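You operate a simulated robot arm through the tools that you are given. There is no shell and no other tool. Be economical: measure what you need, move in short steps, check, and stop when the job is done.

The job below is to be done with a simulated robot arm. You get a single attempt, and the scene is never put back.

## Task
Fit the stopper, empty the jug into the basin, soak the orange cloth and press it out on the grid.
Fine: the stopper goes in first; jug and damp cloth end on the rack; spill nothing.

It is judged by the outcome, as a careful person would: the job done as asked, and still so three seconds after it is handed in. It fails if anything else is knocked over, pushed out of place, dropped, spilled or broken. Lids that push on must go on centred and level and be pressed home; caps that screw on are set level and turned clockwise until they are tight. Flat cloth is picked up by pressing the open fingertips on it (5 to 10 N) and closing them slowly along it; thin cloth reads only 2 to 8 mm in the jaws.

## Robot
A 7-joint arm with a two-finger parallel gripper, fixed in place. Base frame: the origin is at the foot of the arm, x ahead of it, y to its left, z up. Units: mm, degrees, N and s.
With the tool pointing down near the work surface it reaches from about 480 to 920 mm from the base axis. Its first joint turns from -115.0 to 115.0 degrees. Payload 3.91 kg.
The tool frame sits at the grasp point between the pads (the TCP): z along the fingers, y along the line on which they close. The tips reach 30 mm beyond it. Largest opening 110 mm; finger width 20, thickness 10; the body of the gripper, 48 by 112 mm, starts 55 mm behind the TCP.
Orientation is told as [roll, pitch, yaw] about the base's x, y, z axes, in that order, counted from this pose: with the fingers straight down and closing along the base's y, the tool's x points along the base's -x, its y along +y and its z along -z.

## Interface
- The arm moves only by the tool play_rows. Its argument "motion" is a list that holds one entry, the list of rows, each a list of 7 numbers: the shift along the base's x, y, z in mm, then the turn, a rotation vector about the base's x, y, z in degrees, then the opening, from 0 (shut) to 1 (fully open). In form: [[[x, y, z, ax, ay, az, jaw], ...]]. A call has 1 to 20 rows; each row is the pose to reach, as a shift and turn from the pose commanded when the call began. A row lasts 0.2 s, in which the tool goes at most 50 mm and 8.6 degrees; a call with a longer step from one row to the next is refused whole, and so is a gripper value outside its range. Where a pose cannot be reached the arm comes as near as it can. A force on the tool above 50 N (or 10 N above the force at the start of the call, whichever is more), or a blocked arm, ends the call early, and 0.2 s more pass. The fingers move at their own pace (about 153 mm/s each) and stop on an object; they squeeze with about 32 N. The grip force told is the motor's: it shows also when the fingers shut on nothing. Time passes only in rows, and 0.2 s behind the last, so rows that repeat a pose let the fingers close. The reply holds the time, the measured pose of the TCP, the force on the tool along the base axes, the opening and the grip force, in the units named above and with some noise.
- Cameras (640 x 400 px; columns grow to the right, rows downward): "scene" is fixed at [235.7, -497.8, 1574.4]; the picture's right is [0.78, -0.63, 0.00], its down [-0.45, -0.55, -0.71] and it looks along [0.44, 0.55, -0.71] (base axes); focal length 291 px, centre (320, 200). "wrist" rides on the gripper at [-36, 0, -57] in the tool frame; the picture's right is [0.00, -1.00, 0.00], its down [0.97, 0.00, -0.24] and it looks along [0.24, 0.00, 0.97] (tool axes); focal length 218 px, centre (320, 200). There is no depth. A picture from a camera that has moved, and an enlarged one, comes with that camera's place and axes in the base frame and with its lens. The place of the scene camera against the robot may be out by one fixed shift of up to 18 mm in any direction.
- get_image(camera): a new picture of that camera. The clock stands still meanwhile.
- raise_lower(by): slides the trunk up (or, below 0, down) by that many mm; the arm rides with it, the base frame stays. It gives what a move gives, with no picture.
- enlarge(camera, box): a new picture of the part [left, top, right, bottom] of that camera's present view, enlarged. The clock stands still meanwhile.
- close_job(): hands the job in; it is judged then, once.

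Work in short steps. Places have to be worked out from the pictures, the camera data and where the tool is seen: move nearer, look again, correct. Check each grasp and each placing, and mend what went wrong. You have 120 turns and 64 pictures in all, those below and enlarged ones among them. Open the gripper and draw the arm clear of the work before you hand the job in, unless the task says otherwise; then end with one line.

The tools are called after "Emit:" by a JSON object that holds its "op" and its "data". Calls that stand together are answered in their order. play_rows: Moves the arm, as the interface text tells. Its arguments: {"type":"object","properties":{"motion":{"type":"array","items":{"type":"array","items":{"type":"array","items":{"type":"number"}}}}},"required":["motion"]} The other tools are called the same way: raise_lower (by) slides the trunk up or down; get_image (camera) takes a picture; enlarge (camera, box) takes an enlarged picture of a part of a camera's view; close_job () hands the job in.

At the start:

```text
time: 0.0
tool_pos: [533.6, -156.2, 1241.7]
tcp_rot: [-0.1, 0.0, 0.0]
contact_force: [-1.0, -0.9, -0.3]
opening: 110.0
gripper_force: 0.1
trunk travel left (down, up): [-775.0, 215.0]
```

scene: 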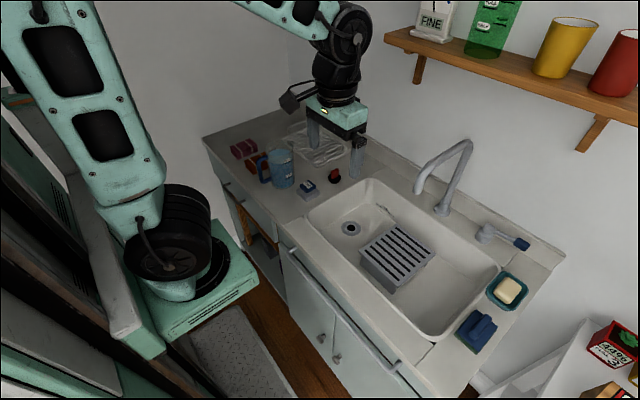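
wrist: 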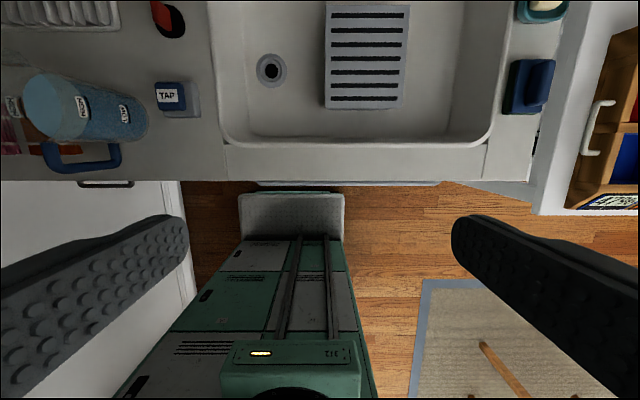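

The overview shows a sink with a slotted grid, a drain, a jug, a labelled block, a red item and a cloth candidate. I'll enlarge the scene to identify them.

Emit:
{"op": "enlarge", "data": {"camera": "scene", "box": [200, 100, 400, 225]}}

Emit:
{"op": "enlarge", "data": {"camera": "scene", "box": [380, 200, 580, 325]}}

```text
3.20 times, centred on (300, 162) of scene
camera zoom: at [235.7, -497.8, 1574.4], right [0.78, -0.63, 0.0], down [-0.45, -0.55, -0.71], along [0.44, 0.55, -0.71], focal length 931 px, centre (384, 320)
```

zoom: 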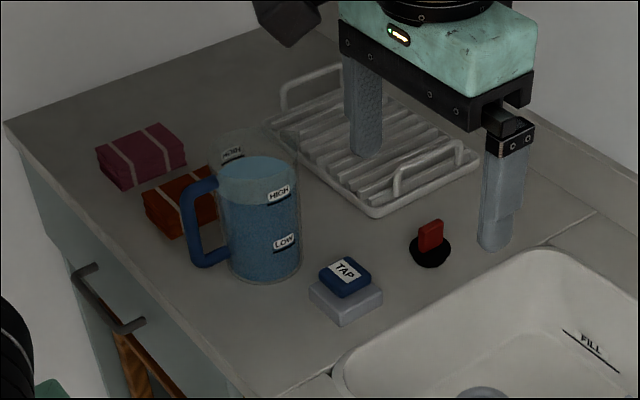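

```text
3.20 times, centred on (480, 262) of scene
camera zoom: at [235.7, -497.8, 1574.4], right [0.78, -0.63, 0.0], down [-0.45, -0.55, -0.71], along [0.44, 0.55, -0.71], focal length 931 px, centre (-192, 0)
```

zoom: 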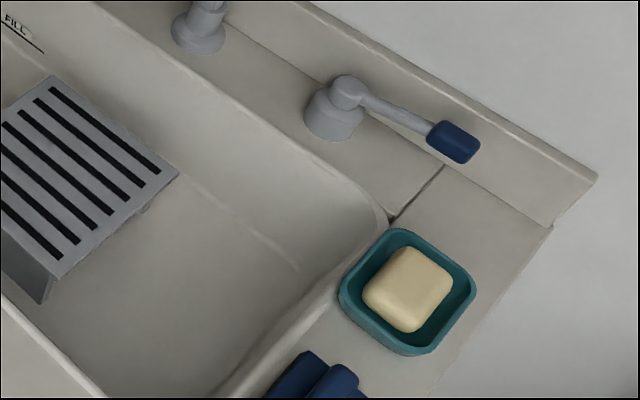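

The folded orange cloth sits behind the jug, the stopper is the black disc with a red handle, and the rack is at the back left. I'll move the wrist camera over the left counter to measure positions.

Emit:
{"op": "play_rows", "data": {"motion": [[[5, 40, 0, 0, 0, 0, 1], [10, 80, 0, 0, 0, 0, 1], [15, 120, 0, 0, 0, 0, 1], [20, 160, 0, 0, 0, 0, 1], [25, 200, 0, 0, 0, 0, 1], [30, 240, 0, 0, 0, 0, 1], [35, 280, 0, 0, 0, 0, 1], [40, 300, 0, 0, 0, 0, 1], [40, 300, 0, 0, 0, 0, 1]]]}}

Emit:
{"op": "get_image", "data": {"camera": "wrist"}}

```text
time: 2.0
tool_pos: [573.9, 145.7, 1239.8]
tcp_rot: [-0.1, 0.0, 0.1]
contact_force: [-0.2, 0.5, -0.2]
opening: 109.9
gripper_force: 0.1
trunk travel left (down, up): [-775.0, 215.0]
```

```text
59 pictures are left
camera wrist: at [610.0, 145.7, 1296.6], right [0.0, -1.0, 0.0], down [-0.97, 0.0, 0.24], along [-0.24, 0.0, -0.97], focal length 218 px, centre (320, 200)
```

wrist: 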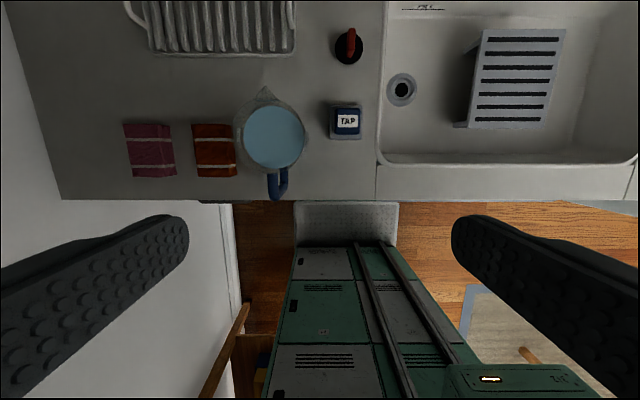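

Measured so far: drain ≈(739,-44,745), stopper ≈(777,97), jug ≈(621,214) with rim z≈970, grid top z≈811, orange cloth ≈(603,341). I'll move forward and lower for better views of the rack and stopper.

Emit:
{"op": "play_rows", "data": {"motion": [[[35, 0, -10, 0, 0, 0, 1], [70, 5, -20, 0, 0, 0, 1], [105, 10, -30, 0, 0, 0, 1], [140, 20, -40, 0, 0, 0, 1], [150, 30, -60, 0, 0, 0, 1], [150, 30, -60, 0, 0, 0, 1]]]}}

Emit:
{"op": "get_image", "data": {"camera": "wrist"}}

```text
time: 3.4
tool_pos: [723.5, 172.5, 1181.2]
tcp_rot: [0.0, 0.0, 0.0]
contact_force: [0.7, 0.3, 0.4]
opening: 110.0
gripper_force: 0.1
trunk travel left (down, up): [-775.0, 215.0]
```

```text
58 pictures are left
camera wrist: at [760.4, 174.0, 1237.6], right [0.0, -1.0, 0.0], down [-0.97, 0.0, 0.24], along [-0.24, 0.0, -0.97], focal length 218 px, centre (320, 200)
```

wrist: 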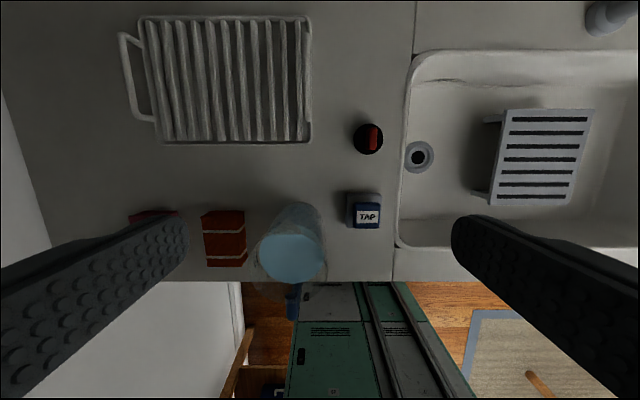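

The rack spans roughly x 765–940, y 186–429. I'm moving above the stopper for a close look.

Emit:
{"op": "play_rows", "data": {"motion": [[[12, -20, -35, 0, 0, 0, 1], [24, -40, -70, 0, 0, 0, 1], [36, -60, -105, 0, 0, 0, 1], [48, -78, -140, 0, 0, 0, 1], [48, -78, -180, 0, 0, 0, 1], [48, -78, -190, 0, 0, 0, 1], [48, -78, -190, 0, 0, 0, 1]]]}}

Emit:
{"op": "get_image", "data": {"camera": "wrist"}}

Emit:
{"op": "get_image", "data": {"camera": "scene"}}

```text
time: 5.0
tool_pos: [770.8, 95.9, 989.6]
tcp_rot: [-0.1, 0.0, 0.0]
contact_force: [-0.4, 0.0, 0.0]
opening: 109.9
gripper_force: 0.1
trunk travel left (down, up): [-775.0, 215.0]
```

```text
57 pictures are left
camera wrist: at [807.8, 97.7, 1048.1], right [0.0, -1.0, 0.0], down [-0.97, 0.0, 0.24], along [-0.24, 0.0, -0.97], focal length 218 px, centre (320, 200)
```

wrist: 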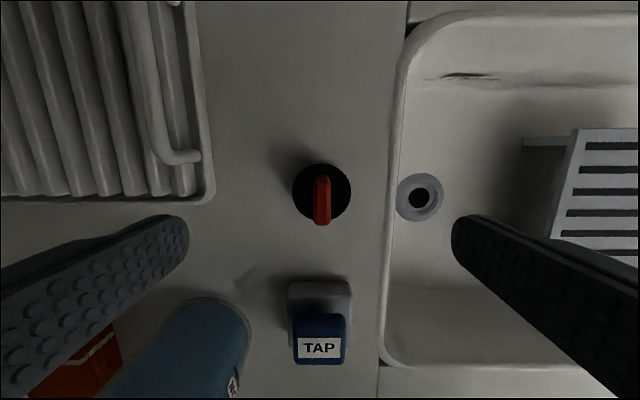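

```text
56 pictures are left
```

scene: 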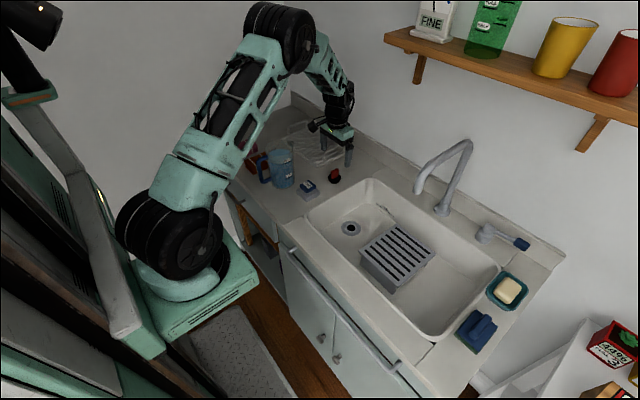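

The stopper handle is a blade along x at (770,96), suited to closing along y. I'll descend and grip it.

Emit:
{"op": "play_rows", "data": {"motion": [[[0, 0, -30, 0, 0, 0, 0.5], [0, 0, -60, 0, 0, 0, 0.5], [0, 0, -75, 0, 0, 0, 0.5], [0, 0, -82, 0, 0, 0, 0.5], [0, 0, -82, 0, 0, 0, 0.3], [0, 0, -82, 0, 0, 0, 0.15], [0, 0, -82, 0, 0, 0, 0], [0, 0, -82, 0, 0, 0, 0], [0, 0, -82, 0, 0, 0, 0]]]}}

Emit:
{"op": "get_image", "data": {"camera": "wrist"}}

```text
time: 7.0
tool_pos: [770.1, 99.4, 909.2]
tcp_rot: [0.0, 0.0, 0.1]
contact_force: [0.0, 0.5, -0.5]
opening: 10.9
gripper_force: 32.2
trunk travel left (down, up): [-775.0, 215.0]
```

```text
55 pictures are left
camera wrist: at [807.0, 99.8, 966.0], right [0.0, -1.0, 0.0], down [-0.97, 0.0, 0.24], along [-0.24, 0.0, -0.97], focal length 218 px, centre (320, 200)
```

wrist: 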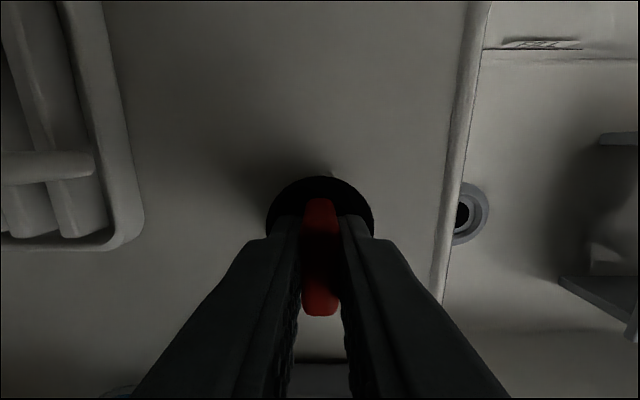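

Handle held (10.9 mm). I'll lift it and carry it above the drain, then look.

Emit:
{"op": "play_rows", "data": {"motion": [[[0, 0, 20, 0, 0, 0, 0], [0, 0, 45, 0, 0, 0, 0], [-8, -35, 50, 0, 0, 0, 0], [-16, -70, 50, 0, 0, 0, 0], [-24, -105, 50, 0, 0, 0, 0], [-32, -141, 50, 0, 0, 0, 0], [-32, -141, 50, 0, 0, 0, 0], [-32, -141, 50, 0, 0, 0, 0]]]}}

Emit:
{"op": "get_image", "data": {"camera": "wrist"}}

Emit:
{"op": "enlarge", "data": {"camera": "scene", "box": [270, 150, 430, 250]}}

```text
time: 8.8
tool_pos: [739.1, -43.5, 961.1]
tcp_rot: [0.0, 0.0, 0.0]
contact_force: [-0.5, -0.3, -0.6]
opening: 11.1
gripper_force: 31.9
trunk travel left (down, up): [-775.0, 215.0]
```

```text
54 pictures are left
camera wrist: at [775.5, -42.2, 1018.4], right [0.0, -1.0, 0.0], down [-0.97, 0.0, 0.24], along [-0.24, 0.0, -0.97], focal length 218 px, centre (320, 200)
```

wrist: 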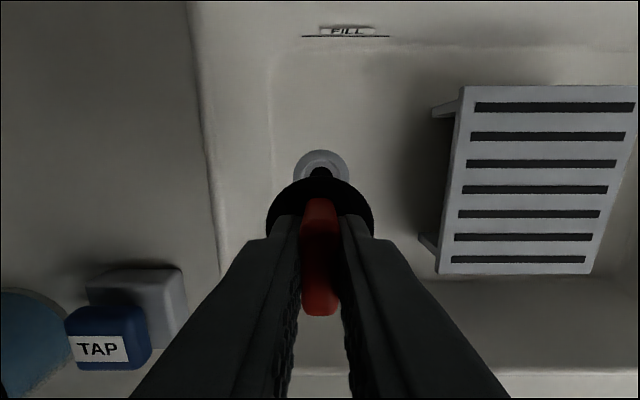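

```text
4.00 times, centred on (350, 200) of scene
camera zoom: at [235.7, -497.8, 1574.4], right [0.78, -0.63, 0.0], down [-0.45, -0.55, -0.71], along [0.44, 0.55, -0.71], focal length 1164 px, centre (200, 200)
```

zoom: 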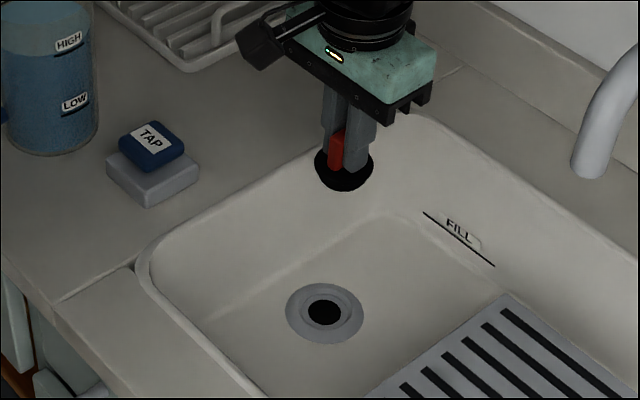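

The stopper is nearly centred over the drain. I'll shift 2 mm in y, go down part way and check again.

Emit:
{"op": "play_rows", "data": {"motion": [[[0, -2, -35, 0, 0, 0, 0], [0, -2, -70, 0, 0, 0, 0], [0, -2, -100, 0, 0, 0, 0], [0, -2, -115, 0, 0, 0, 0], [0, -2, -115, 0, 0, 0, 0]]]}}

Emit:
{"op": "get_image", "data": {"camera": "wrist"}}

Emit:
{"op": "enlarge", "data": {"camera": "scene", "box": [310, 190, 390, 240]}}

```text
time: 10.0
tool_pos: [739.7, -45.1, 845.1]
tcp_rot: [0.0, 0.0, 0.0]
contact_force: [0.8, -0.1, -0.2]
opening: 11.2
gripper_force: 31.9
trunk travel left (down, up): [-775.0, 215.0]
```

```text
52 pictures are left
camera wrist: at [775.9, -44.8, 902.7], right [0.0, -1.0, 0.0], down [-0.97, 0.0, 0.24], along [-0.24, 0.0, -0.97], focal length 218 px, centre (320, 200)
```

wrist: 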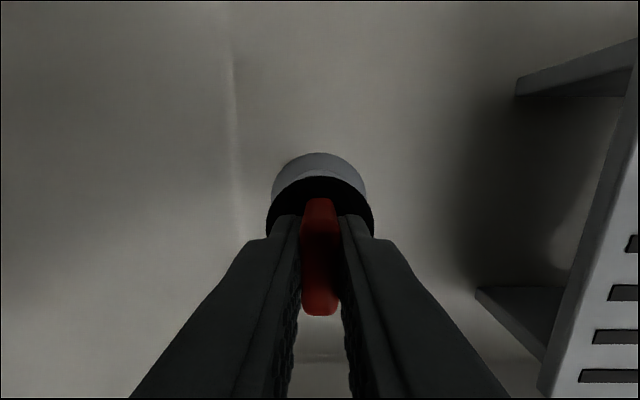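

```text
8.00 times, centred on (350, 215) of scene
camera zoom: at [235.7, -497.8, 1574.4], right [0.78, -0.63, 0.0], down [-0.45, -0.55, -0.71], along [0.44, 0.55, -0.71], focal length 2328 px, centre (80, 80)
```

zoom: 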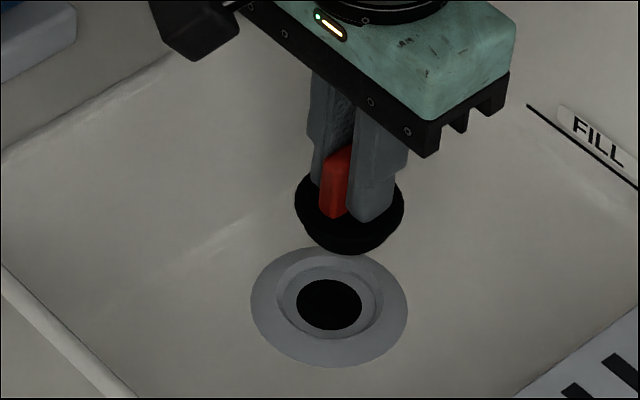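

Drain centre and stopper disc coincide within about 1 mm. I'll lower gently toward contact.

Emit:
{"op": "play_rows", "data": {"motion": [[[0, 0, -25, 0, 0, 0, 0], [0, 0, -40, 0, 0, 0, 0], [0, 0, -46, 0, 0, 0, 0], [0, 0, -50, 0, 0, 0, 0], [0, 0, -53, 0, 0, 0, 0]]]}}

```text
time: 11.2
tool_pos: [739.5, -45.1, 792.3]
tcp_rot: [-0.1, 0.0, -0.1]
contact_force: [-6.1, -1.8, 11.7]
opening: 11.2
gripper_force: 31.9
trunk travel left (down, up): [-775.0, 215.0]
```

Contact at z≈792 with a push toward −x, so the plug is slightly too far +x. I'll check a picture before correcting.

Emit:
{"op": "enlarge", "data": {"camera": "scene", "box": [326, 208, 374, 238]}}

Emit:
{"op": "get_image", "data": {"camera": "wrist"}}

```text
13.33 times, centred on (350, 223) of scene
camera zoom: at [235.7, -497.8, 1574.4], right [0.78, -0.63, 0.0], down [-0.45, -0.55, -0.71], along [0.44, 0.55, -0.71], focal length 3880 px, centre (-80, -107)
```

zoom: 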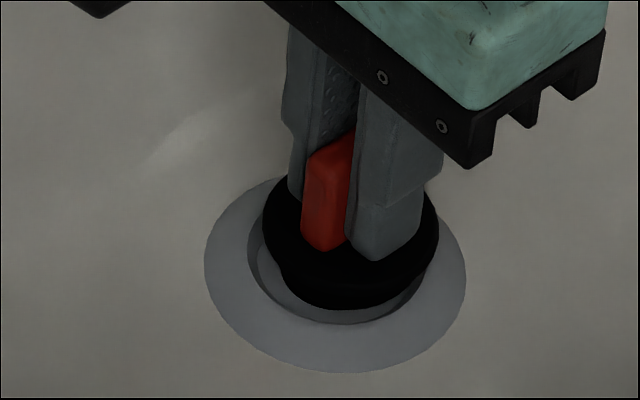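

```text
49 pictures are left
camera wrist: at [775.5, -44.2, 850.2], right [0.0, -1.0, 0.0], down [-0.97, 0.0, 0.24], along [-0.24, 0.0, -0.97], focal length 218 px, centre (320, 200)
```

wrist: 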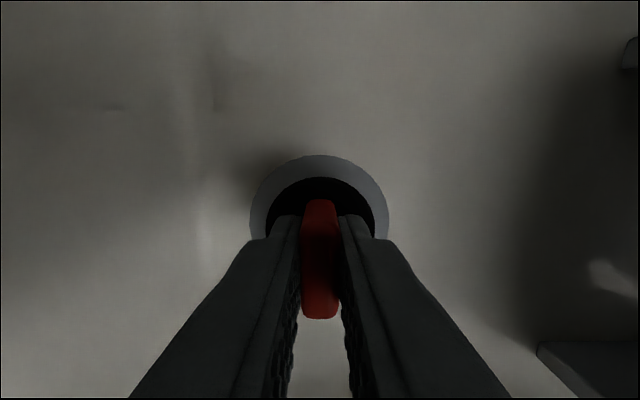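

The views agree that the plug is about 3 mm too far +x. I'll lift slightly, shift −3 mm in x, and lower again.

Emit:
{"op": "play_rows", "data": {"motion": [[[0, 0, 6, 0, 0, 0, 0], [-3, 0.5, 6, 0, 0, 0, 0], [-3, 0.5, 2, 0, 0, 0, 0], [-3, 0.5, -1, 0, 0, 0, 0], [-3, 0.5, -3, 0, 0, 0, 0], [-3, 0.5, -5, 0, 0, 0, 0]]]}}

Emit:
{"op": "enlarge", "data": {"camera": "scene", "box": [326, 208, 374, 238]}}

```text
time: 12.6
tool_pos: [736.9, -46.2, 789.5]
tcp_rot: [0.0, -0.4, 0.1]
contact_force: [-7.4, 0.2, 46.4]
opening: 11.2
gripper_force: 31.6
trunk travel left (down, up): [-775.0, 215.0]
```

```text
13.33 times, centred on (350, 223) of scene
camera zoom: at [235.7, -497.8, 1574.4], right [0.78, -0.63, 0.0], down [-0.45, -0.55, -0.71], along [0.44, 0.55, -0.71], focal length 3880 px, centre (-80, -107)
```

zoom: 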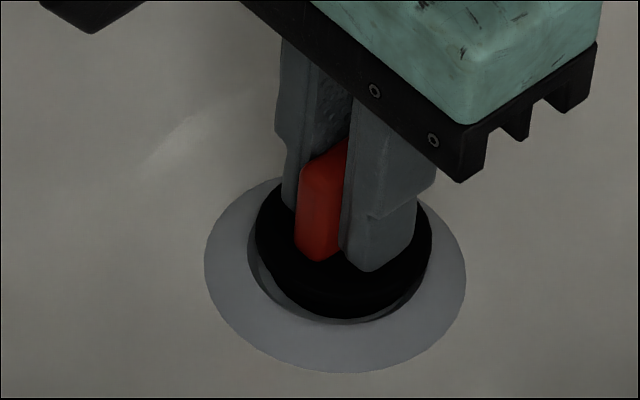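

Closer, but still about 1.5 mm off in +x. I'll shift again with the load relieved and press.

Emit:
{"op": "play_rows", "data": {"motion": [[[0, 0, 6, 0, 0, 0, 0], [-1.8, 0.8, 6, 0, 0, 0, 0], [-1.8, 0.8, 2, 0, 0, 0, 0], [-1.8, 0.8, -1, 0, 0, 0, 0], [-1.8, 0.8, -3, 0, 0, 0, 0], [-1.8, 0.8, -5, 0, 0, 0, 0]]]}}

Emit:
{"op": "enlarge", "data": {"camera": "scene", "box": [326, 208, 374, 238]}}

```text
time: 13.7
tool_pos: [732.8, -46.1, 790.6]
tcp_rot: [-0.1, 0.0, -0.1]
contact_force: [-15.4, -2.8, 38.2]
opening: 11.0
gripper_force: 31.8
trunk travel left (down, up): [-775.0, 215.0]
stopped in row 5: the force on the tool passed its limit (the readings are from after the stop); the commanded pose is now the measured one
```

```text
13.33 times, centred on (350, 223) of scene
camera zoom: at [235.7, -497.8, 1574.4], right [0.78, -0.63, 0.0], down [-0.45, -0.55, -0.71], along [0.44, 0.55, -0.71], focal length 3880 px, centre (-80, -107)
```

zoom: 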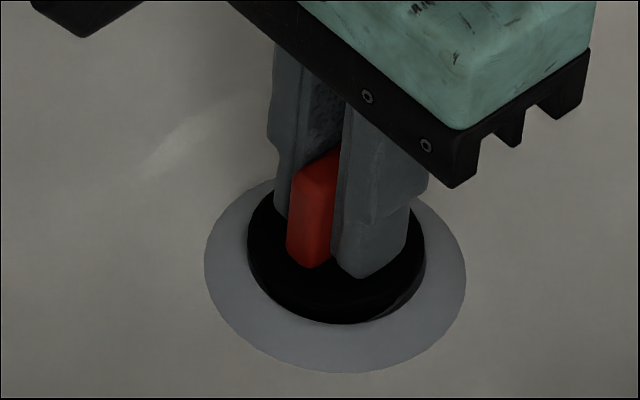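

The plug now looks centred in the drain. I'll release it and rise to inspect whether it's level.

Emit:
{"op": "play_rows", "data": {"motion": [[[0, 0, 0, 0, 0, 0, 0.1], [0, 0, 0, 0, 0, 0, 0.25], [0, 0, 0, 0, 0, 0, 0.3], [0, 0, 30, 0, 0, 0, 0.3], [0, 0, 70, 0, 0, 0, 0.3], [0, 0, 70, 0, 0, 0, 0.3]]]}}

Emit:
{"op": "enlarge", "data": {"camera": "scene", "box": [326, 208, 374, 238]}}

Emit:
{"op": "enlarge", "data": {"camera": "wrist", "box": [240, 150, 400, 250]}}

```text
time: 15.1
tool_pos: [732.3, -44.0, 855.6]
tcp_rot: [0.0, 0.0, 0.0]
contact_force: [-1.2, 0.2, -0.1]
opening: 32.9
gripper_force: 0.0
trunk travel left (down, up): [-775.0, 215.0]
```

```text
13.33 times, centred on (350, 223) of scene
camera zoom: at [235.7, -497.8, 1574.4], right [0.78, -0.63, 0.0], down [-0.45, -0.55, -0.71], along [0.44, 0.55, -0.71], focal length 3880 px, centre (-80, -107)
```

zoom: 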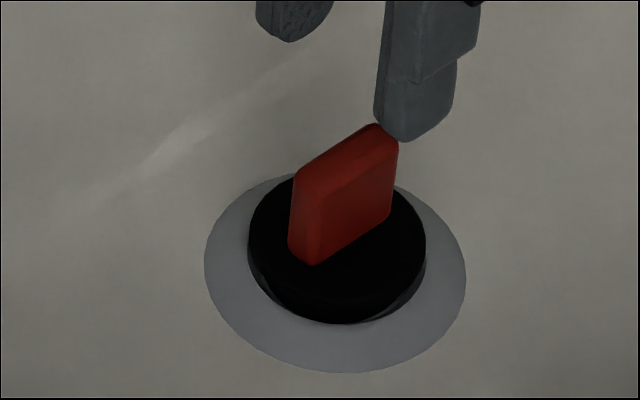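

```text
4.00 times, centred on (320, 200) of wrist
camera zoom: at [769.2, -43.6, 911.9], right [0.0, -1.0, 0.0], down [-0.97, 0.0, 0.24], along [-0.24, 0.0, -0.97], focal length 873 px, centre (320, 200)
```

zoom: 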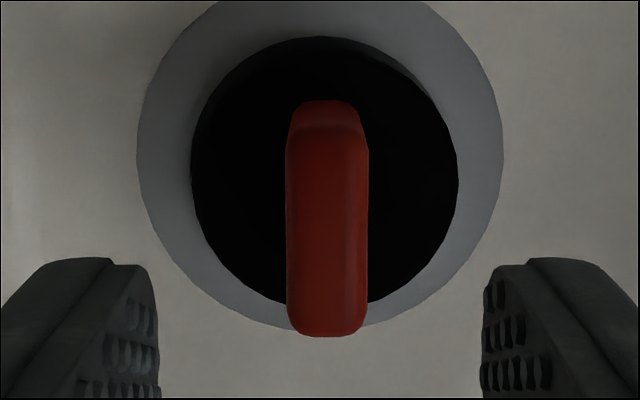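

The plug sits centred but may need pressing home. I'll close the fingers and press on the top of the handle, centred.

Emit:
{"op": "play_rows", "data": {"motion": [[[3.5, -0.8, 0, 0, 0, 0, 0], [3.5, -0.8, 0, 0, 0, 0, 0], [3.5, -0.8, -12, 0, 0, 0, 0], [3.5, -0.8, -20, 0, 0, 0, 0], [3.5, -0.8, -26, 0, 0, 0, 0], [3.5, -0.8, -32, 0, 0, 0, 0], [3.5, -0.8, -38, 0, 0, 0, 0], [3.5, -0.8, -44, 0, 0, 0, 0]]]}}

Emit:
{"op": "enlarge", "data": {"camera": "scene", "box": [326, 208, 374, 238]}}

```text
time: 16.8
tool_pos: [739.6, -46.4, 823.3]
tcp_rot: [0.0, -0.3, 0.0]
contact_force: [-11.7, -1.5, 36.6]
opening: 0.0
gripper_force: 32.2
trunk travel left (down, up): [-775.0, 215.0]
stopped in row 8: the force on the tool passed its limit (the readings are from after the stop); the commanded pose is now the measured one
```

```text
13.33 times, centred on (350, 223) of scene
camera zoom: at [235.7, -497.8, 1574.4], right [0.78, -0.63, 0.0], down [-0.45, -0.55, -0.71], along [0.44, 0.55, -0.71], focal length 3880 px, centre (-80, -107)
```

zoom: 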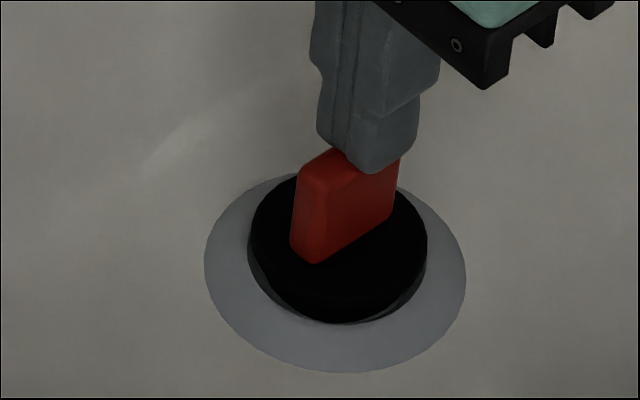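

It's unclear whether the plug is fully home. I'll back off and tilt the wrist camera for a lower, closer look; this also tests whether the tilt is reachable.

Emit:
{"op": "play_rows", "data": {"motion": [[[0, 0, 40, 0, 0, 0, 0], [0, 0, 80, 0, 0, 0, 0], [-20, 0, 110, 0, -8, 0, 0], [-45, 0, 110, 0, -16, 0, 0], [-70, 0, 110, 0, -24, 0, 0], [-95, 0, 105, 0, -32, 0, 0], [-120, 0, 100, 0, -40, 0, 0], [-145, 0, 90, 0, -48, 0, 0], [-170, 0, 80, 0, -56, 0, 0], [-199, 0, 65, 0, -64, 0, 0], [-199, 0, 65, 0, -64, 0, 0]]]}}

Emit:
{"op": "enlarge", "data": {"camera": "wrist", "box": [240, 150, 400, 250]}}

```text
time: 19.0
tool_pos: [558.6, -45.7, 883.1]
tcp_rot: [0.2, -64.3, -0.4]
contact_force: [-0.1, 0.7, 0.5]
opening: 0.0
gripper_force: 31.9
out of reach, approached as far as the arm can: row 8, 9, 10, 11
trunk travel left (down, up): [-775.0, 215.0]
stopped in row 11: the force on the tool passed its limit (the readings are from after the stop); the commanded pose is now the measured one
```

```text
4.00 times, centred on (320, 200) of wrist
camera zoom: at [522.1, -43.2, 940.1], right [0.0, -1.0, 0.0], down [-0.64, 0.0, -0.77], along [0.77, 0.0, -0.64], focal length 873 px, centre (320, 200)
```

zoom: 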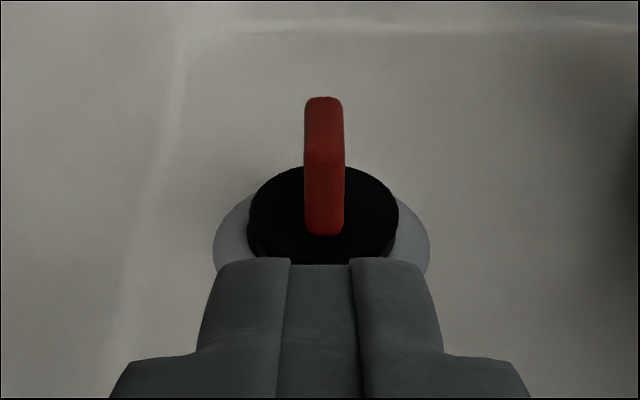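

The fingers block the view, so I'll open them and look again, and check the scene for anything the arm touched.

Emit:
{"op": "play_rows", "data": {"motion": [[[0, 0, 5, 0, 0, 0, 1], [0, 0, 10, 0, 0, 0, 1], [0, 0, 10, 0, 0, 0, 1]]]}}

Emit:
{"op": "enlarge", "data": {"camera": "wrist", "box": [272, 170, 368, 230]}}

Emit:
{"op": "get_image", "data": {"camera": "scene"}}

```text
time: 19.8
tool_pos: [560.5, -43.2, 889.2]
tcp_rot: [0.1, -64.3, -0.2]
contact_force: [-0.1, -0.5, -0.4]
opening: 109.9
gripper_force: 0.0
out of reach, approached as far as the arm can: row 2, 3
trunk travel left (down, up): [-775.0, 215.0]
```

```text
6.67 times, centred on (320, 200) of wrist
camera zoom: at [524.9, -41.9, 945.7], right [0.0, -1.0, 0.0], down [-0.64, 0.0, -0.77], along [0.77, 0.0, -0.64], focal length 1455 px, centre (320, 200)
```

zoom: 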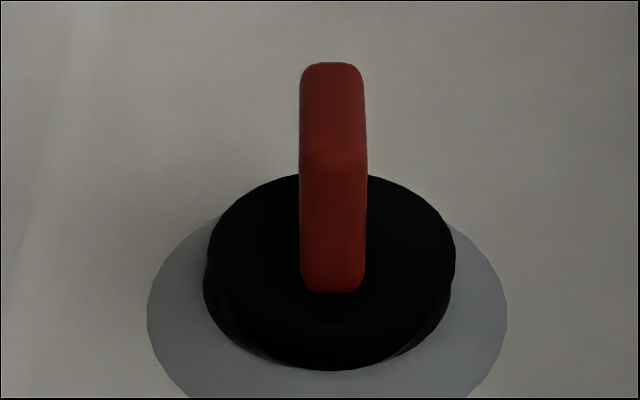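

```text
41 pictures are left
```

scene: 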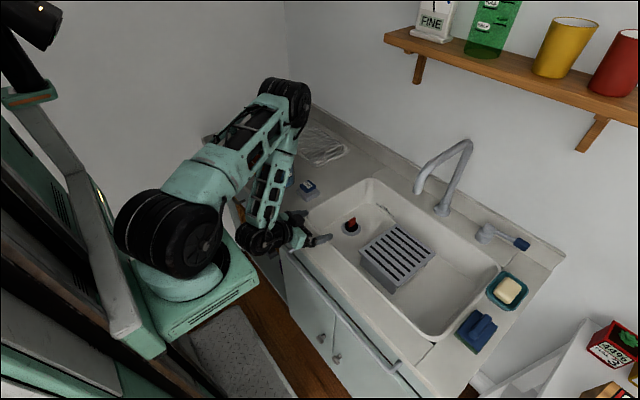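

The plug looks about 1 mm toward −y and raised on that side, so it isn't fully home. I'll return upright above it to regrip and work it in.

Emit:
{"op": "play_rows", "data": {"motion": [[[20, 0, 20, 0, 8, 0, 1], [40, 0, 35, 0, 16, 0, 1], [65, 0, 45, 0, 24, 0, 1], [90, 0, 50, 0, 32, 0, 0.6], [115, 0, 50, 0, 40, 0, 0.3], [140, 0, 45, 0, 48, 0, 0.3], [165, 0, 40, 0, 56, 0, 0.3], [174, 0, 30, 0, 64.3, 0, 0.3], [174, -1.5, 0, 0, 64.3, 0, 0.3], [174, -1.5, -30, 0, 64.3, 0, 0.3], [174, -1.5, -30, 0, 64.3, 0, 0.3]]]}}

Emit:
{"op": "enlarge", "data": {"camera": "wrist", "box": [240, 150, 400, 250]}}

```text
time: 22.2
tool_pos: [733.8, -44.5, 861.8]
tcp_rot: [0.0, 0.0, 0.0]
contact_force: [0.8, 1.1, -1.0]
opening: 32.9
gripper_force: 0.0
out of reach, approached as far as the arm can: row 1, 2
trunk travel left (down, up): [-775.0, 215.0]
```

```text
4.00 times, centred on (320, 200) of wrist
camera zoom: at [769.2, -44.2, 918.4], right [0.0, -1.0, 0.0], down [-0.97, 0.0, 0.24], along [-0.24, 0.0, -0.97], focal length 873 px, centre (320, 200)
```

zoom: 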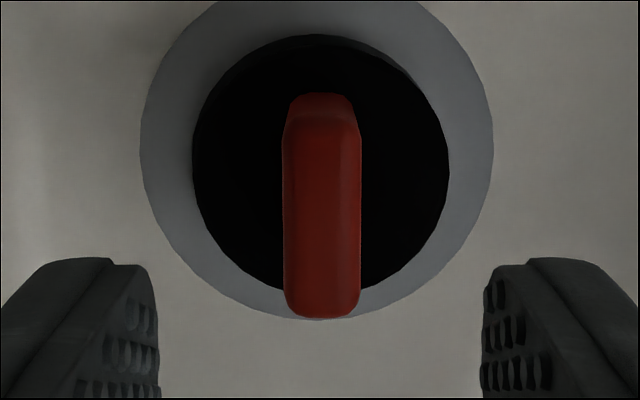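

The disc sits about 0.9 mm toward −y and roughly 1 mm toward −x of the drain centre. I'll regrip, ease it up, shift by +1,+0.9 and press lightly.

Emit:
{"op": "play_rows", "data": {"motion": [[[2, -0.3, -30, 0, 0, 0, 0.3], [2, -0.3, -55, 0, 0, 0, 0.3], [2, -0.3, -68, 0, 0, 0, 0.3], [2, -0.3, -68, 0, 0, 0, 0.1], [2, -0.3, -68, 0, 0, 0, 0], [2, -0.3, -68, 0, 0, 0, 0], [2, -0.3, -65, 0, 0, 0, 0], [3, 0.6, -65, 0, 0, 0, 0], [3, 0.6, -68, 0, 0, 0, 0], [3, 0.6, -70, 0, 0, 0, 0], [3, 0.6, -71, 0, 0, 0, 0]]]}}

```text
time: 24.6
tool_pos: [739.7, -43.1, 790.0]
tcp_rot: [-0.1, -0.2, -0.2]
contact_force: [-2.1, -3.1, 24.8]
opening: 10.9
gripper_force: 32.1
trunk travel left (down, up): [-775.0, 215.0]
```

25 N on contact. I'll wiggle in a small spiral with light downward force to let it drop in.

Emit:
{"op": "play_rows", "data": {"motion": [[[-1, 0, 0, 0, 0, 0, 0], [-2, 0, 0, 0, 0, 0, 0], [-2, 1, 0, 0, 0, 0, 0], [-1, 1.5, 0, 0, 0, 0, 0], [0, 1, 0, 0, 0, 0, 0], [0.5, 0, 0, 0, 0, 0, 0], [0, -1, 0, 0, 0, 0, 0], [-1, -1.5, 0, 0, 0, 0, 0], [-2.5, -1, 0, 0, 0, 0, 0], [-3, 0, 0, 0, 0, 0, 0], [-1.5, 0.3, -1, 0, 0, 0, 0], [-1.5, 0.3, -2, 0, 0, 0, 0]]]}}

Emit:
{"op": "enlarge", "data": {"camera": "scene", "box": [326, 208, 374, 238]}}

```text
time: 27.2
tool_pos: [737.6, -43.2, 790.1]
tcp_rot: [-0.2, -0.2, -0.1]
contact_force: [-9.5, -1.4, 24.9]
opening: 10.7
gripper_force: 31.8
trunk travel left (down, up): [-775.0, 215.0]
stopped in row 12: the force on the tool passed its limit (the readings are from after the stop); the commanded pose is now the measured one
```

```text
13.33 times, centred on (350, 223) of scene
camera zoom: at [235.7, -497.8, 1574.4], right [0.78, -0.63, 0.0], down [-0.45, -0.55, -0.71], along [0.44, 0.55, -0.71], focal length 3880 px, centre (-80, -107)
```

zoom: 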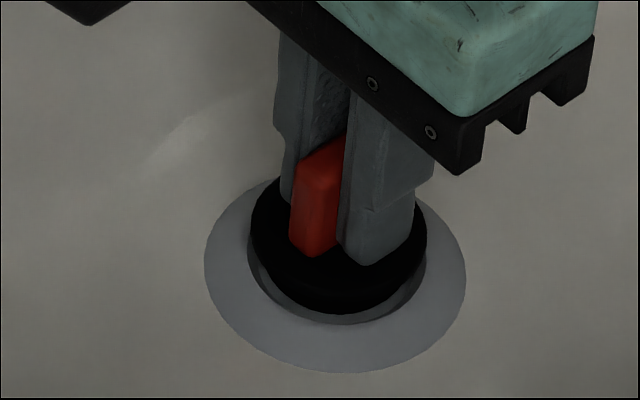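

All contacts stop at the same z≈790 regardless of lateral position, so I need to understand the seat. I'll lift the plug and look at both the drain and the plug bottom.

Emit:
{"op": "play_rows", "data": {"motion": [[[0, 0, 20, 0, 0, 0, 0], [0, 0, 50, 0, 0, 0, 0], [0, 0, 70, 0, 0, 0, 0], [0, 0, 70, 0, 0, 0, 0]]]}}

Emit:
{"op": "enlarge", "data": {"camera": "scene", "box": [326, 208, 374, 238]}}

Emit:
{"op": "enlarge", "data": {"camera": "scene", "box": [330, 190, 378, 220]}}

```text
time: 28.2
tool_pos: [740.6, -44.5, 858.2]
tcp_rot: [-0.1, -0.2, -0.1]
contact_force: [-0.1, 0.1, -1.1]
opening: 11.1
gripper_force: 32.2
trunk travel left (down, up): [-775.0, 215.0]
```

```text
13.33 times, centred on (350, 223) of scene
camera zoom: at [235.7, -497.8, 1574.4], right [0.78, -0.63, 0.0], down [-0.45, -0.55, -0.71], along [0.44, 0.55, -0.71], focal length 3880 px, centre (-80, -107)
```

zoom: 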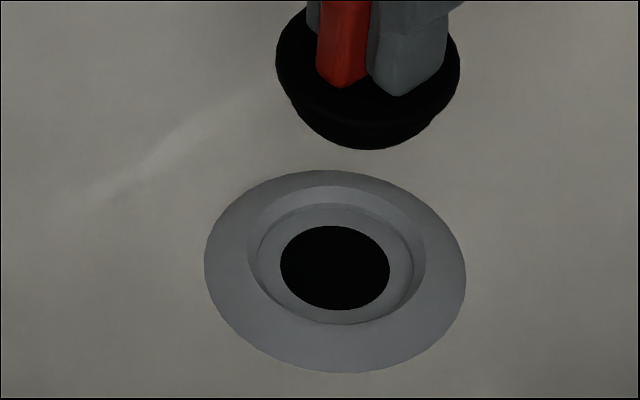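

```text
13.33 times, centred on (354, 205) of scene
camera zoom: at [235.7, -497.8, 1574.4], right [0.78, -0.63, 0.0], down [-0.45, -0.55, -0.71], along [0.44, 0.55, -0.71], focal length 3880 px, centre (-133, 133)
```

zoom: 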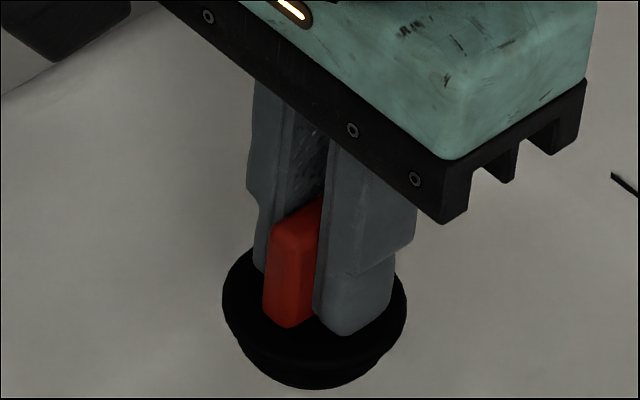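

The plug is a tapered body with a wide top disc, and the socket lip matches the disc when concentric, as in my second try. I'll shift about −6 mm x and −1.3 mm y, stop just above, and verify.

Emit:
{"op": "play_rows", "data": {"motion": [[[-6, -1.3, 0, 0, 0, 0, 0], [-6, -1.3, -30, 0, 0, 0, 0], [-6, -1.3, -50, 0, 0, 0, 0], [-6, -1.3, -58, 0, 0, 0, 0], [-6, -1.3, -58, 0, 0, 0, 0], [-6, -1.3, -58, 0, 0, 0, 0]]]}}

Emit:
{"op": "enlarge", "data": {"camera": "wrist", "box": [240, 140, 400, 240]}}

Emit:
{"op": "enlarge", "data": {"camera": "scene", "box": [326, 208, 374, 238]}}

```text
time: 29.6
tool_pos: [731.2, -44.5, 801.0]
tcp_rot: [-0.1, -0.3, -0.1]
contact_force: [0.1, -0.4, -0.7]
opening: 10.9
gripper_force: 32.0
trunk travel left (down, up): [-775.0, 215.0]
```

```text
4.00 times, centred on (320, 190) of wrist
camera zoom: at [767.8, -44.3, 858.2], right [0.0, -1.0, 0.0], down [-0.97, 0.0, 0.24], along [-0.24, 0.0, -0.97], focal length 873 px, centre (320, 240)
```

zoom: 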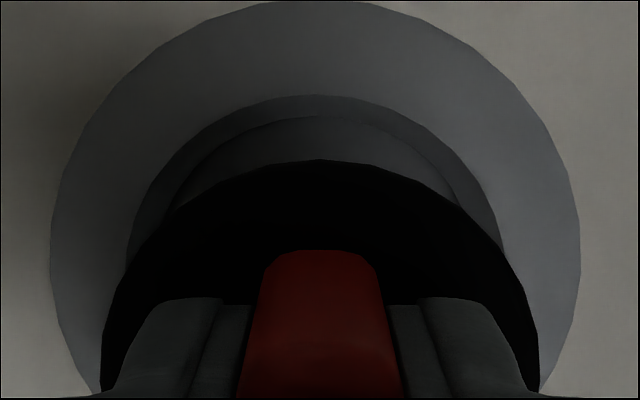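

```text
13.33 times, centred on (350, 223) of scene
camera zoom: at [235.7, -497.8, 1574.4], right [0.78, -0.63, 0.0], down [-0.45, -0.55, -0.71], along [0.44, 0.55, -0.71], focal length 3880 px, centre (-80, -107)
```

zoom: 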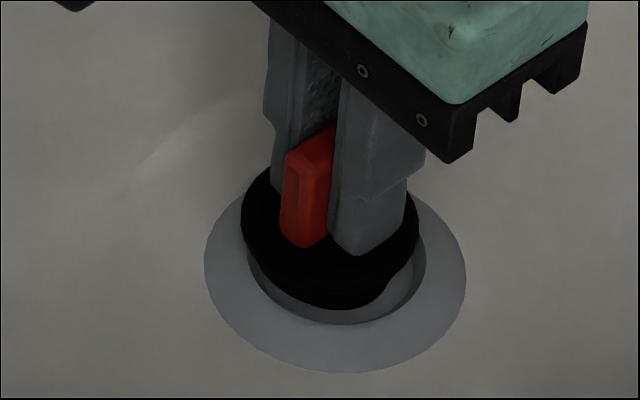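

From the wrist view the socket centre is about +4.5 mm x and +0.6 mm y from the plug, and the scene view agrees. I'll correct and recheck before lowering.

Emit:
{"op": "play_rows", "data": {"motion": [[[2, 0.6, 0, 0, 0, 0, 0], [4.5, 0.6, 0, 0, 0, 0, 0], [4.5, 0.6, 0, 0, 0, 0, 0], [4.5, 0.6, 0, 0, 0, 0, 0]]]}}

Emit:
{"op": "enlarge", "data": {"camera": "wrist", "box": [240, 140, 400, 240]}}

```text
time: 30.6
tool_pos: [736.5, -43.4, 800.4]
tcp_rot: [-0.1, -0.2, -0.1]
contact_force: [-0.8, 0.0, -0.6]
opening: 11.0
gripper_force: 31.8
trunk travel left (down, up): [-775.0, 215.0]
```

```text
4.00 times, centred on (320, 190) of wrist
camera zoom: at [772.5, -42.7, 857.8], right [0.0, -1.0, 0.0], down [-0.97, 0.0, 0.24], along [-0.24, 0.0, -0.97], focal length 873 px, centre (320, 240)
```

zoom: 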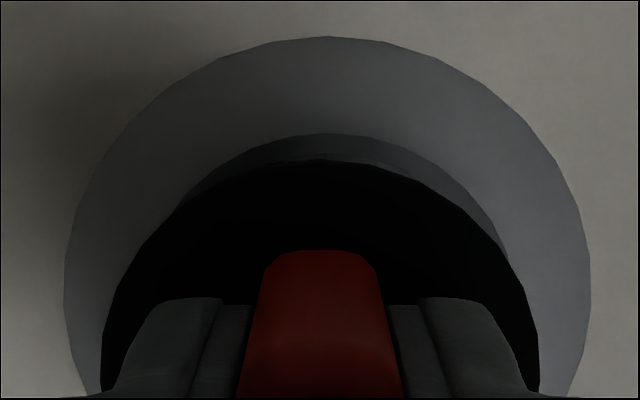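

x is now aligned; y needs about −0.8 mm. I'll lower with that correction, keeping force low, then check.

Emit:
{"op": "play_rows", "data": {"motion": [[[0, -0.8, 0, 0, 0, 0, 0], [0, -0.8, -4, 0, 0, 0, 0], [0, -0.8, -7, 0, 0, 0, 0], [0, -0.8, -9, 0, 0, 0, 0], [0, -0.8, -10.5, 0, 0, 0, 0], [0, -0.8, -11.5, 0, 0, 0, 0], [0, -0.8, -12.5, 0, 0, 0, 0]]]}}

Emit:
{"op": "enlarge", "data": {"camera": "scene", "box": [326, 208, 374, 238]}}

```text
time: 32.2
tool_pos: [737.6, -44.9, 791.0]
tcp_rot: [-0.2, -0.4, -0.1]
contact_force: [-8.0, -1.5, 30.8]
opening: 11.2
gripper_force: 32.3
trunk travel left (down, up): [-775.0, 215.0]
```

```text
13.33 times, centred on (350, 223) of scene
camera zoom: at [235.7, -497.8, 1574.4], right [0.78, -0.63, 0.0], down [-0.45, -0.55, -0.71], along [0.44, 0.55, -0.71], focal length 3880 px, centre (-80, -107)
```

zoom: 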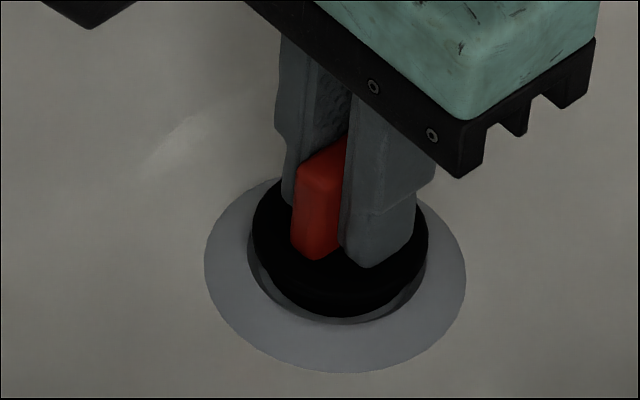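

It's close, with a residual −x push. I'll creep −x under light load and press on.

Emit:
{"op": "play_rows", "data": {"motion": [[[-0.8, 0, 0, 0, 0, 0, 0], [-1.5, 0, 0, 0, 0, 0, 0], [-2.2, 0, 0, 0, 0, 0, 0], [-2.2, 0, -0.7, 0, 0, 0, 0]]]}}

Emit:
{"op": "enlarge", "data": {"camera": "scene", "box": [326, 208, 374, 238]}}

```text
time: 33.2
tool_pos: [736.3, -44.1, 790.1]
tcp_rot: [-0.1, -0.7, -0.1]
contact_force: [4.3, -0.8, 44.1]
opening: 11.0
gripper_force: 31.6
trunk travel left (down, up): [-775.0, 215.0]
```

```text
13.33 times, centred on (350, 223) of scene
camera zoom: at [235.7, -497.8, 1574.4], right [0.78, -0.63, 0.0], down [-0.45, -0.55, -0.71], along [0.44, 0.55, -0.71], focal length 3880 px, centre (-80, -107)
```

zoom: 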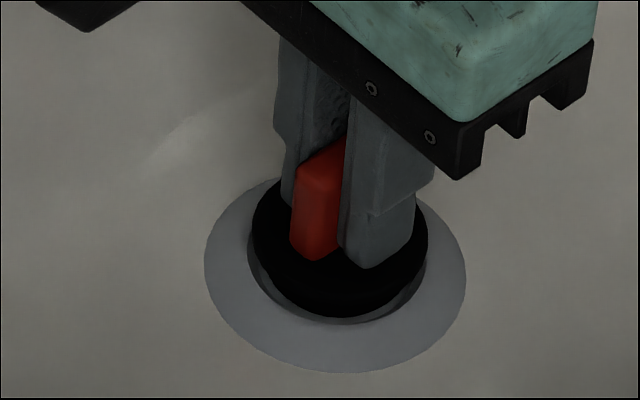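

Lateral forces now resist both ways and 44 N was applied, so the plug is in its socket. I'll release, rise and check.

Emit:
{"op": "play_rows", "data": {"motion": [[[0, 0, 0.5, 0, 0, 0, 0.15], [0, 0, 1, 0, 0, 0, 0.3], [0, 0, 1, 0, 0, 0, 0.35], [0, 0, 35, 0, 0, 0, 0.35], [0, 0, 75, 0, 0, 0, 0.35], [0, 0, 75, 0, 0, 0, 0.35]]]}}

Emit:
{"op": "enlarge", "data": {"camera": "scene", "box": [326, 208, 374, 238]}}

Emit:
{"op": "enlarge", "data": {"camera": "wrist", "box": [240, 140, 400, 240]}}

```text
time: 34.6
tool_pos: [732.8, -43.2, 862.2]
tcp_rot: [-0.2, -0.3, -0.1]
contact_force: [-0.2, -0.5, -0.1]
opening: 38.9
gripper_force: 0.1
trunk travel left (down, up): [-775.0, 215.0]
```

```text
13.33 times, centred on (350, 223) of scene
camera zoom: at [235.7, -497.8, 1574.4], right [0.78, -0.63, 0.0], down [-0.45, -0.55, -0.71], along [0.44, 0.55, -0.71], focal length 3880 px, centre (-80, -107)
```

zoom: 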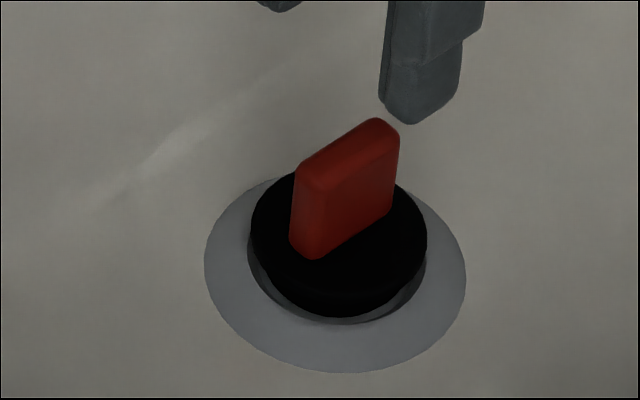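

```text
4.00 times, centred on (320, 190) of wrist
camera zoom: at [769.1, -41.6, 919.5], right [0.0, -1.0, 0.0], down [-0.97, 0.0, 0.24], along [-0.24, 0.0, -0.97], focal length 873 px, centre (320, 240)
```

zoom: 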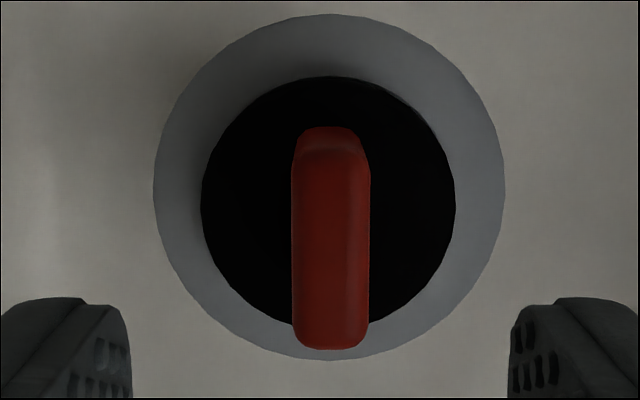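

Now concentric to about 1 mm. As a last seating step I'll press the handle top with closed fingers, countering the arm's +x drift.

Emit:
{"op": "play_rows", "data": {"motion": [[[2, -1, 0, 0, 0, 0, 0], [2, -1, 0, 0, 0, 0, 0], [2, -1, -20, 0, 0, 0, 0], [2, -1, -34, 0, 0, 0, 0], [1.5, -1, -38, 0, 0, 0, 0], [0.5, -1, -40, 0, 0, 0, 0], [-0.5, -1, -41.5, 0, 0, 0, 0], [-1.5, -1, -42.5, 0, 0, 0, 0]]]}}

Emit:
{"op": "enlarge", "data": {"camera": "scene", "box": [326, 208, 374, 238]}}

```text
time: 36.4
tool_pos: [734.6, -46.0, 821.9]
tcp_rot: [-0.1, -0.7, -0.1]
contact_force: [2.2, 0.8, 42.2]
opening: 0.0
gripper_force: 32.2
trunk travel left (down, up): [-775.0, 215.0]
```

```text
13.33 times, centred on (350, 223) of scene
camera zoom: at [235.7, -497.8, 1574.4], right [0.78, -0.63, 0.0], down [-0.45, -0.55, -0.71], along [0.44, 0.55, -0.71], focal length 3880 px, centre (-80, -107)
```

zoom: 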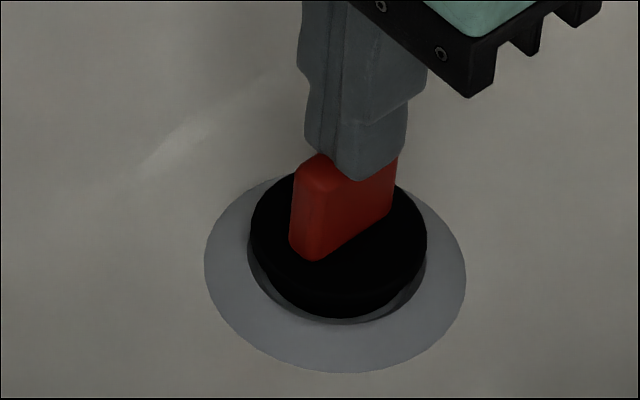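

Stopper pressed in with balanced forces. Before grasping the jug I'll test, empty-handed, whether the pouring orientation (yaw +90, then fingers tipped toward −y) is reachable over the basin.

Emit:
{"op": "play_rows", "data": {"motion": [[[0, 0, 40, 0, 0, 0, 0], [-5, 0, 85, 0, 0, 0, 0], [-10, 0, 130, 0, 0, 8, 0.5], [-15, 0, 175, 0, 0, 16, 0.5], [-20, 0, 215, 0, 0, 24, 1], [-25, 0, 240, 0, 0, 32, 1], [-30, 0, 240, 0, 0, 40, 1], [-35, 0, 240, 0, 0, 48, 1], [-35, 0, 240, 0, 0, 56, 1], [-35, 0, 240, 0, 0, 64, 1], [-35, 0, 240, 0, 0, 72, 1], [-35, 0, 240, 0, 0, 80, 1], [-35, 0, 240, 0, 0, 88, 1], [-35, 0, 240, 0, 0, 90, 1], [-35, 0, 240, 0, 0, 90, 1]]]}}

Emit:
{"op": "play_rows", "data": {"motion": [[[0, 0, 0, -8, 0, 0, 1], [0, 0, 0, -16, 0, 0, 1], [0, 0, 0, -24, 0, 0, 1], [0, 0, 0, -32, 0, 0, 1], [0, 0, 0, -40, 0, 0, 1], [0, 0, 0, -48, 0, 0, 1], [0, 0, 0, -56, 0, 0, 1], [0, 0, 0, -64, 0, 0, 1], [0, 0, 0, -72, 0, 0, 1], [0, 0, 0, -80, 0, 0, 1], [0, 0, 0, -88, 0, 0, 1], [0, 0, 0, -96, 0, 0, 1], [0, 0, 0, -104, 0, 0, 1], [0, 0, 0, -112, 0, 0, 1], [0, 0, 0, -120, 0, 0, 1], [0, 0, 0, -120, 0, 0, 1]]]}}

Emit:
{"op": "get_image", "data": {"camera": "scene"}}

```text
time: 39.6
tool_pos: [697.7, -45.4, 1060.8]
tcp_rot: [-0.1, -0.3, 90.1]
contact_force: [-0.4, 0.6, -0.1]
opening: 110.0
gripper_force: 0.0
trunk travel left (down, up): [-775.0, 215.0]
```

```text
time: 43.0
tool_pos: [698.3, -46.3, 1061.0]
tcp_rot: [-179.9, 60.2, -89.8]
contact_force: [0.1, -0.5, 0.7]
opening: 109.9
gripper_force: 0.1
trunk travel left (down, up): [-775.0, 215.0]
```

```text
28 pictures are left
```

scene: 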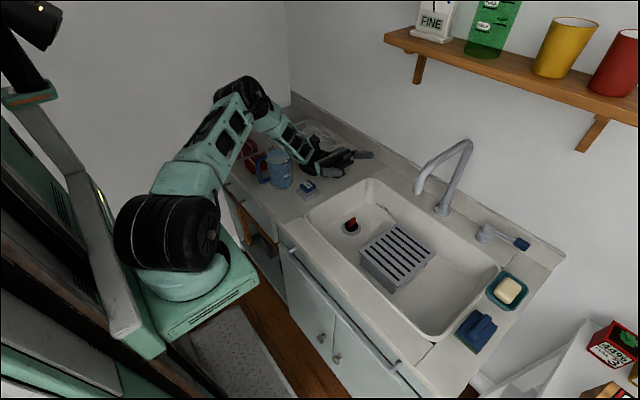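

The full 120° tilt is reachable and nothing was disturbed. I'll untilt, unyaw and move above the jug for an alignment picture.

Emit:
{"op": "play_rows", "data": {"motion": [[[0, 0, 0, 8, 0, 0, 1], [0, 0, 5, 16, 0, 0, 1], [0, 0, 10, 24, 0, 0, 1], [0, 0, 15, 32, 0, 0, 1], [0, 0, 20, 40, 0, 0, 1], [0, 0, 25, 48, 0, 0, 1], [0, 0, 30, 56, 0, 0, 1], [0, 0, 35, 64, 0, 0, 1], [0, 0, 40, 72, 0, 0, 1], [0, 0, 45, 80, 0, 0, 1], [0, 0, 50, 88, 0, 0, 1], [0, 0, 50, 96, 0, 0, 1], [0, 0, 50, 104, 0, 0, 1], [0, 0, 50, 112, 0, 0, 1], [0, 0, 50, 120, 0, 0, 1], [0, 0, 50, 120, 0, 0, 1]]]}}

Emit:
{"op": "play_rows", "data": {"motion": [[[-10, 20, 0, 0, 0, -8, 1], [-20, 42, 0, 0, 0, -16, 1], [-30, 64, 0, 0, 0, -24, 1], [-40, 86, 0, 0, 0, -32, 1], [-50, 108, 0, 0, 0, -40, 1], [-60, 130, 0, 0, 0, -48, 1], [-70, 152, 0, 0, 0, -56, 1], [-78, 174, 0, 0, 0, -64, 1], [-78, 196, 0, 0, 0, -72, 1], [-78, 218, 0, 0, 0, -80, 1], [-78, 240, 0, 0, 0, -88, 1], [-78, 259, 0, 0, 0, -90, 1], [-78, 259, 0, 0, 0, -90, 1], [-78, 259, 0, 0, 0, -90, 1]]]}}

Emit:
{"op": "get_image", "data": {"camera": "wrist"}}

```text
time: 46.4
tool_pos: [698.1, -44.9, 1109.3]
tcp_rot: [-0.2, -0.3, 90.0]
contact_force: [0.0, 0.0, 0.5]
opening: 110.0
gripper_force: 0.0
trunk travel left (down, up): [-775.0, 215.0]
```

```text
time: 49.4
tool_pos: [620.0, 213.8, 1109.9]
tcp_rot: [-0.2, -0.3, -0.1]
contact_force: [0.6, -0.3, -0.5]
opening: 109.8
gripper_force: 0.0
trunk travel left (down, up): [-775.0, 215.0]
```

```text
27 pictures are left
camera wrist: at [655.7, 214.9, 1167.8], right [0.0, -1.0, 0.0], down [-0.97, 0.0, 0.24], along [-0.24, 0.0, -0.97], focal length 218 px, centre (320, 200)
```

wrist: 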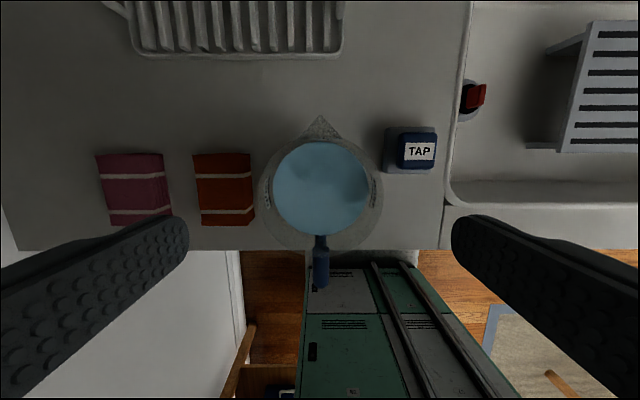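

The jug is centred under the tool in y, but its clear rim is higher than the water surface (about 1010). I'll check its height in the scene view.

Emit:
{"op": "enlarge", "data": {"camera": "scene", "box": [240, 130, 320, 180]}}

```text
8.00 times, centred on (280, 155) of scene
camera zoom: at [235.7, -497.8, 1574.4], right [0.78, -0.63, 0.0], down [-0.45, -0.55, -0.71], along [0.44, 0.55, -0.71], focal length 2328 px, centre (640, 560)
```

zoom: 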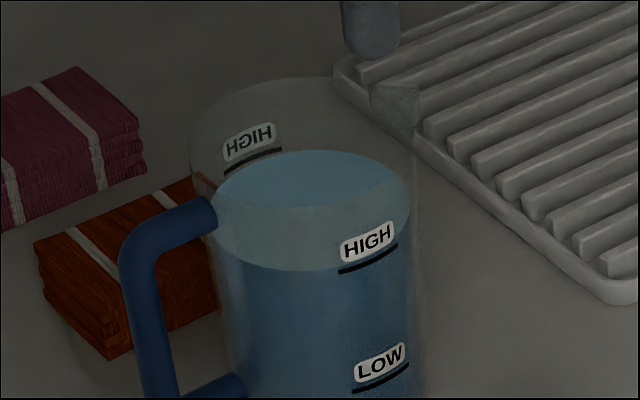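

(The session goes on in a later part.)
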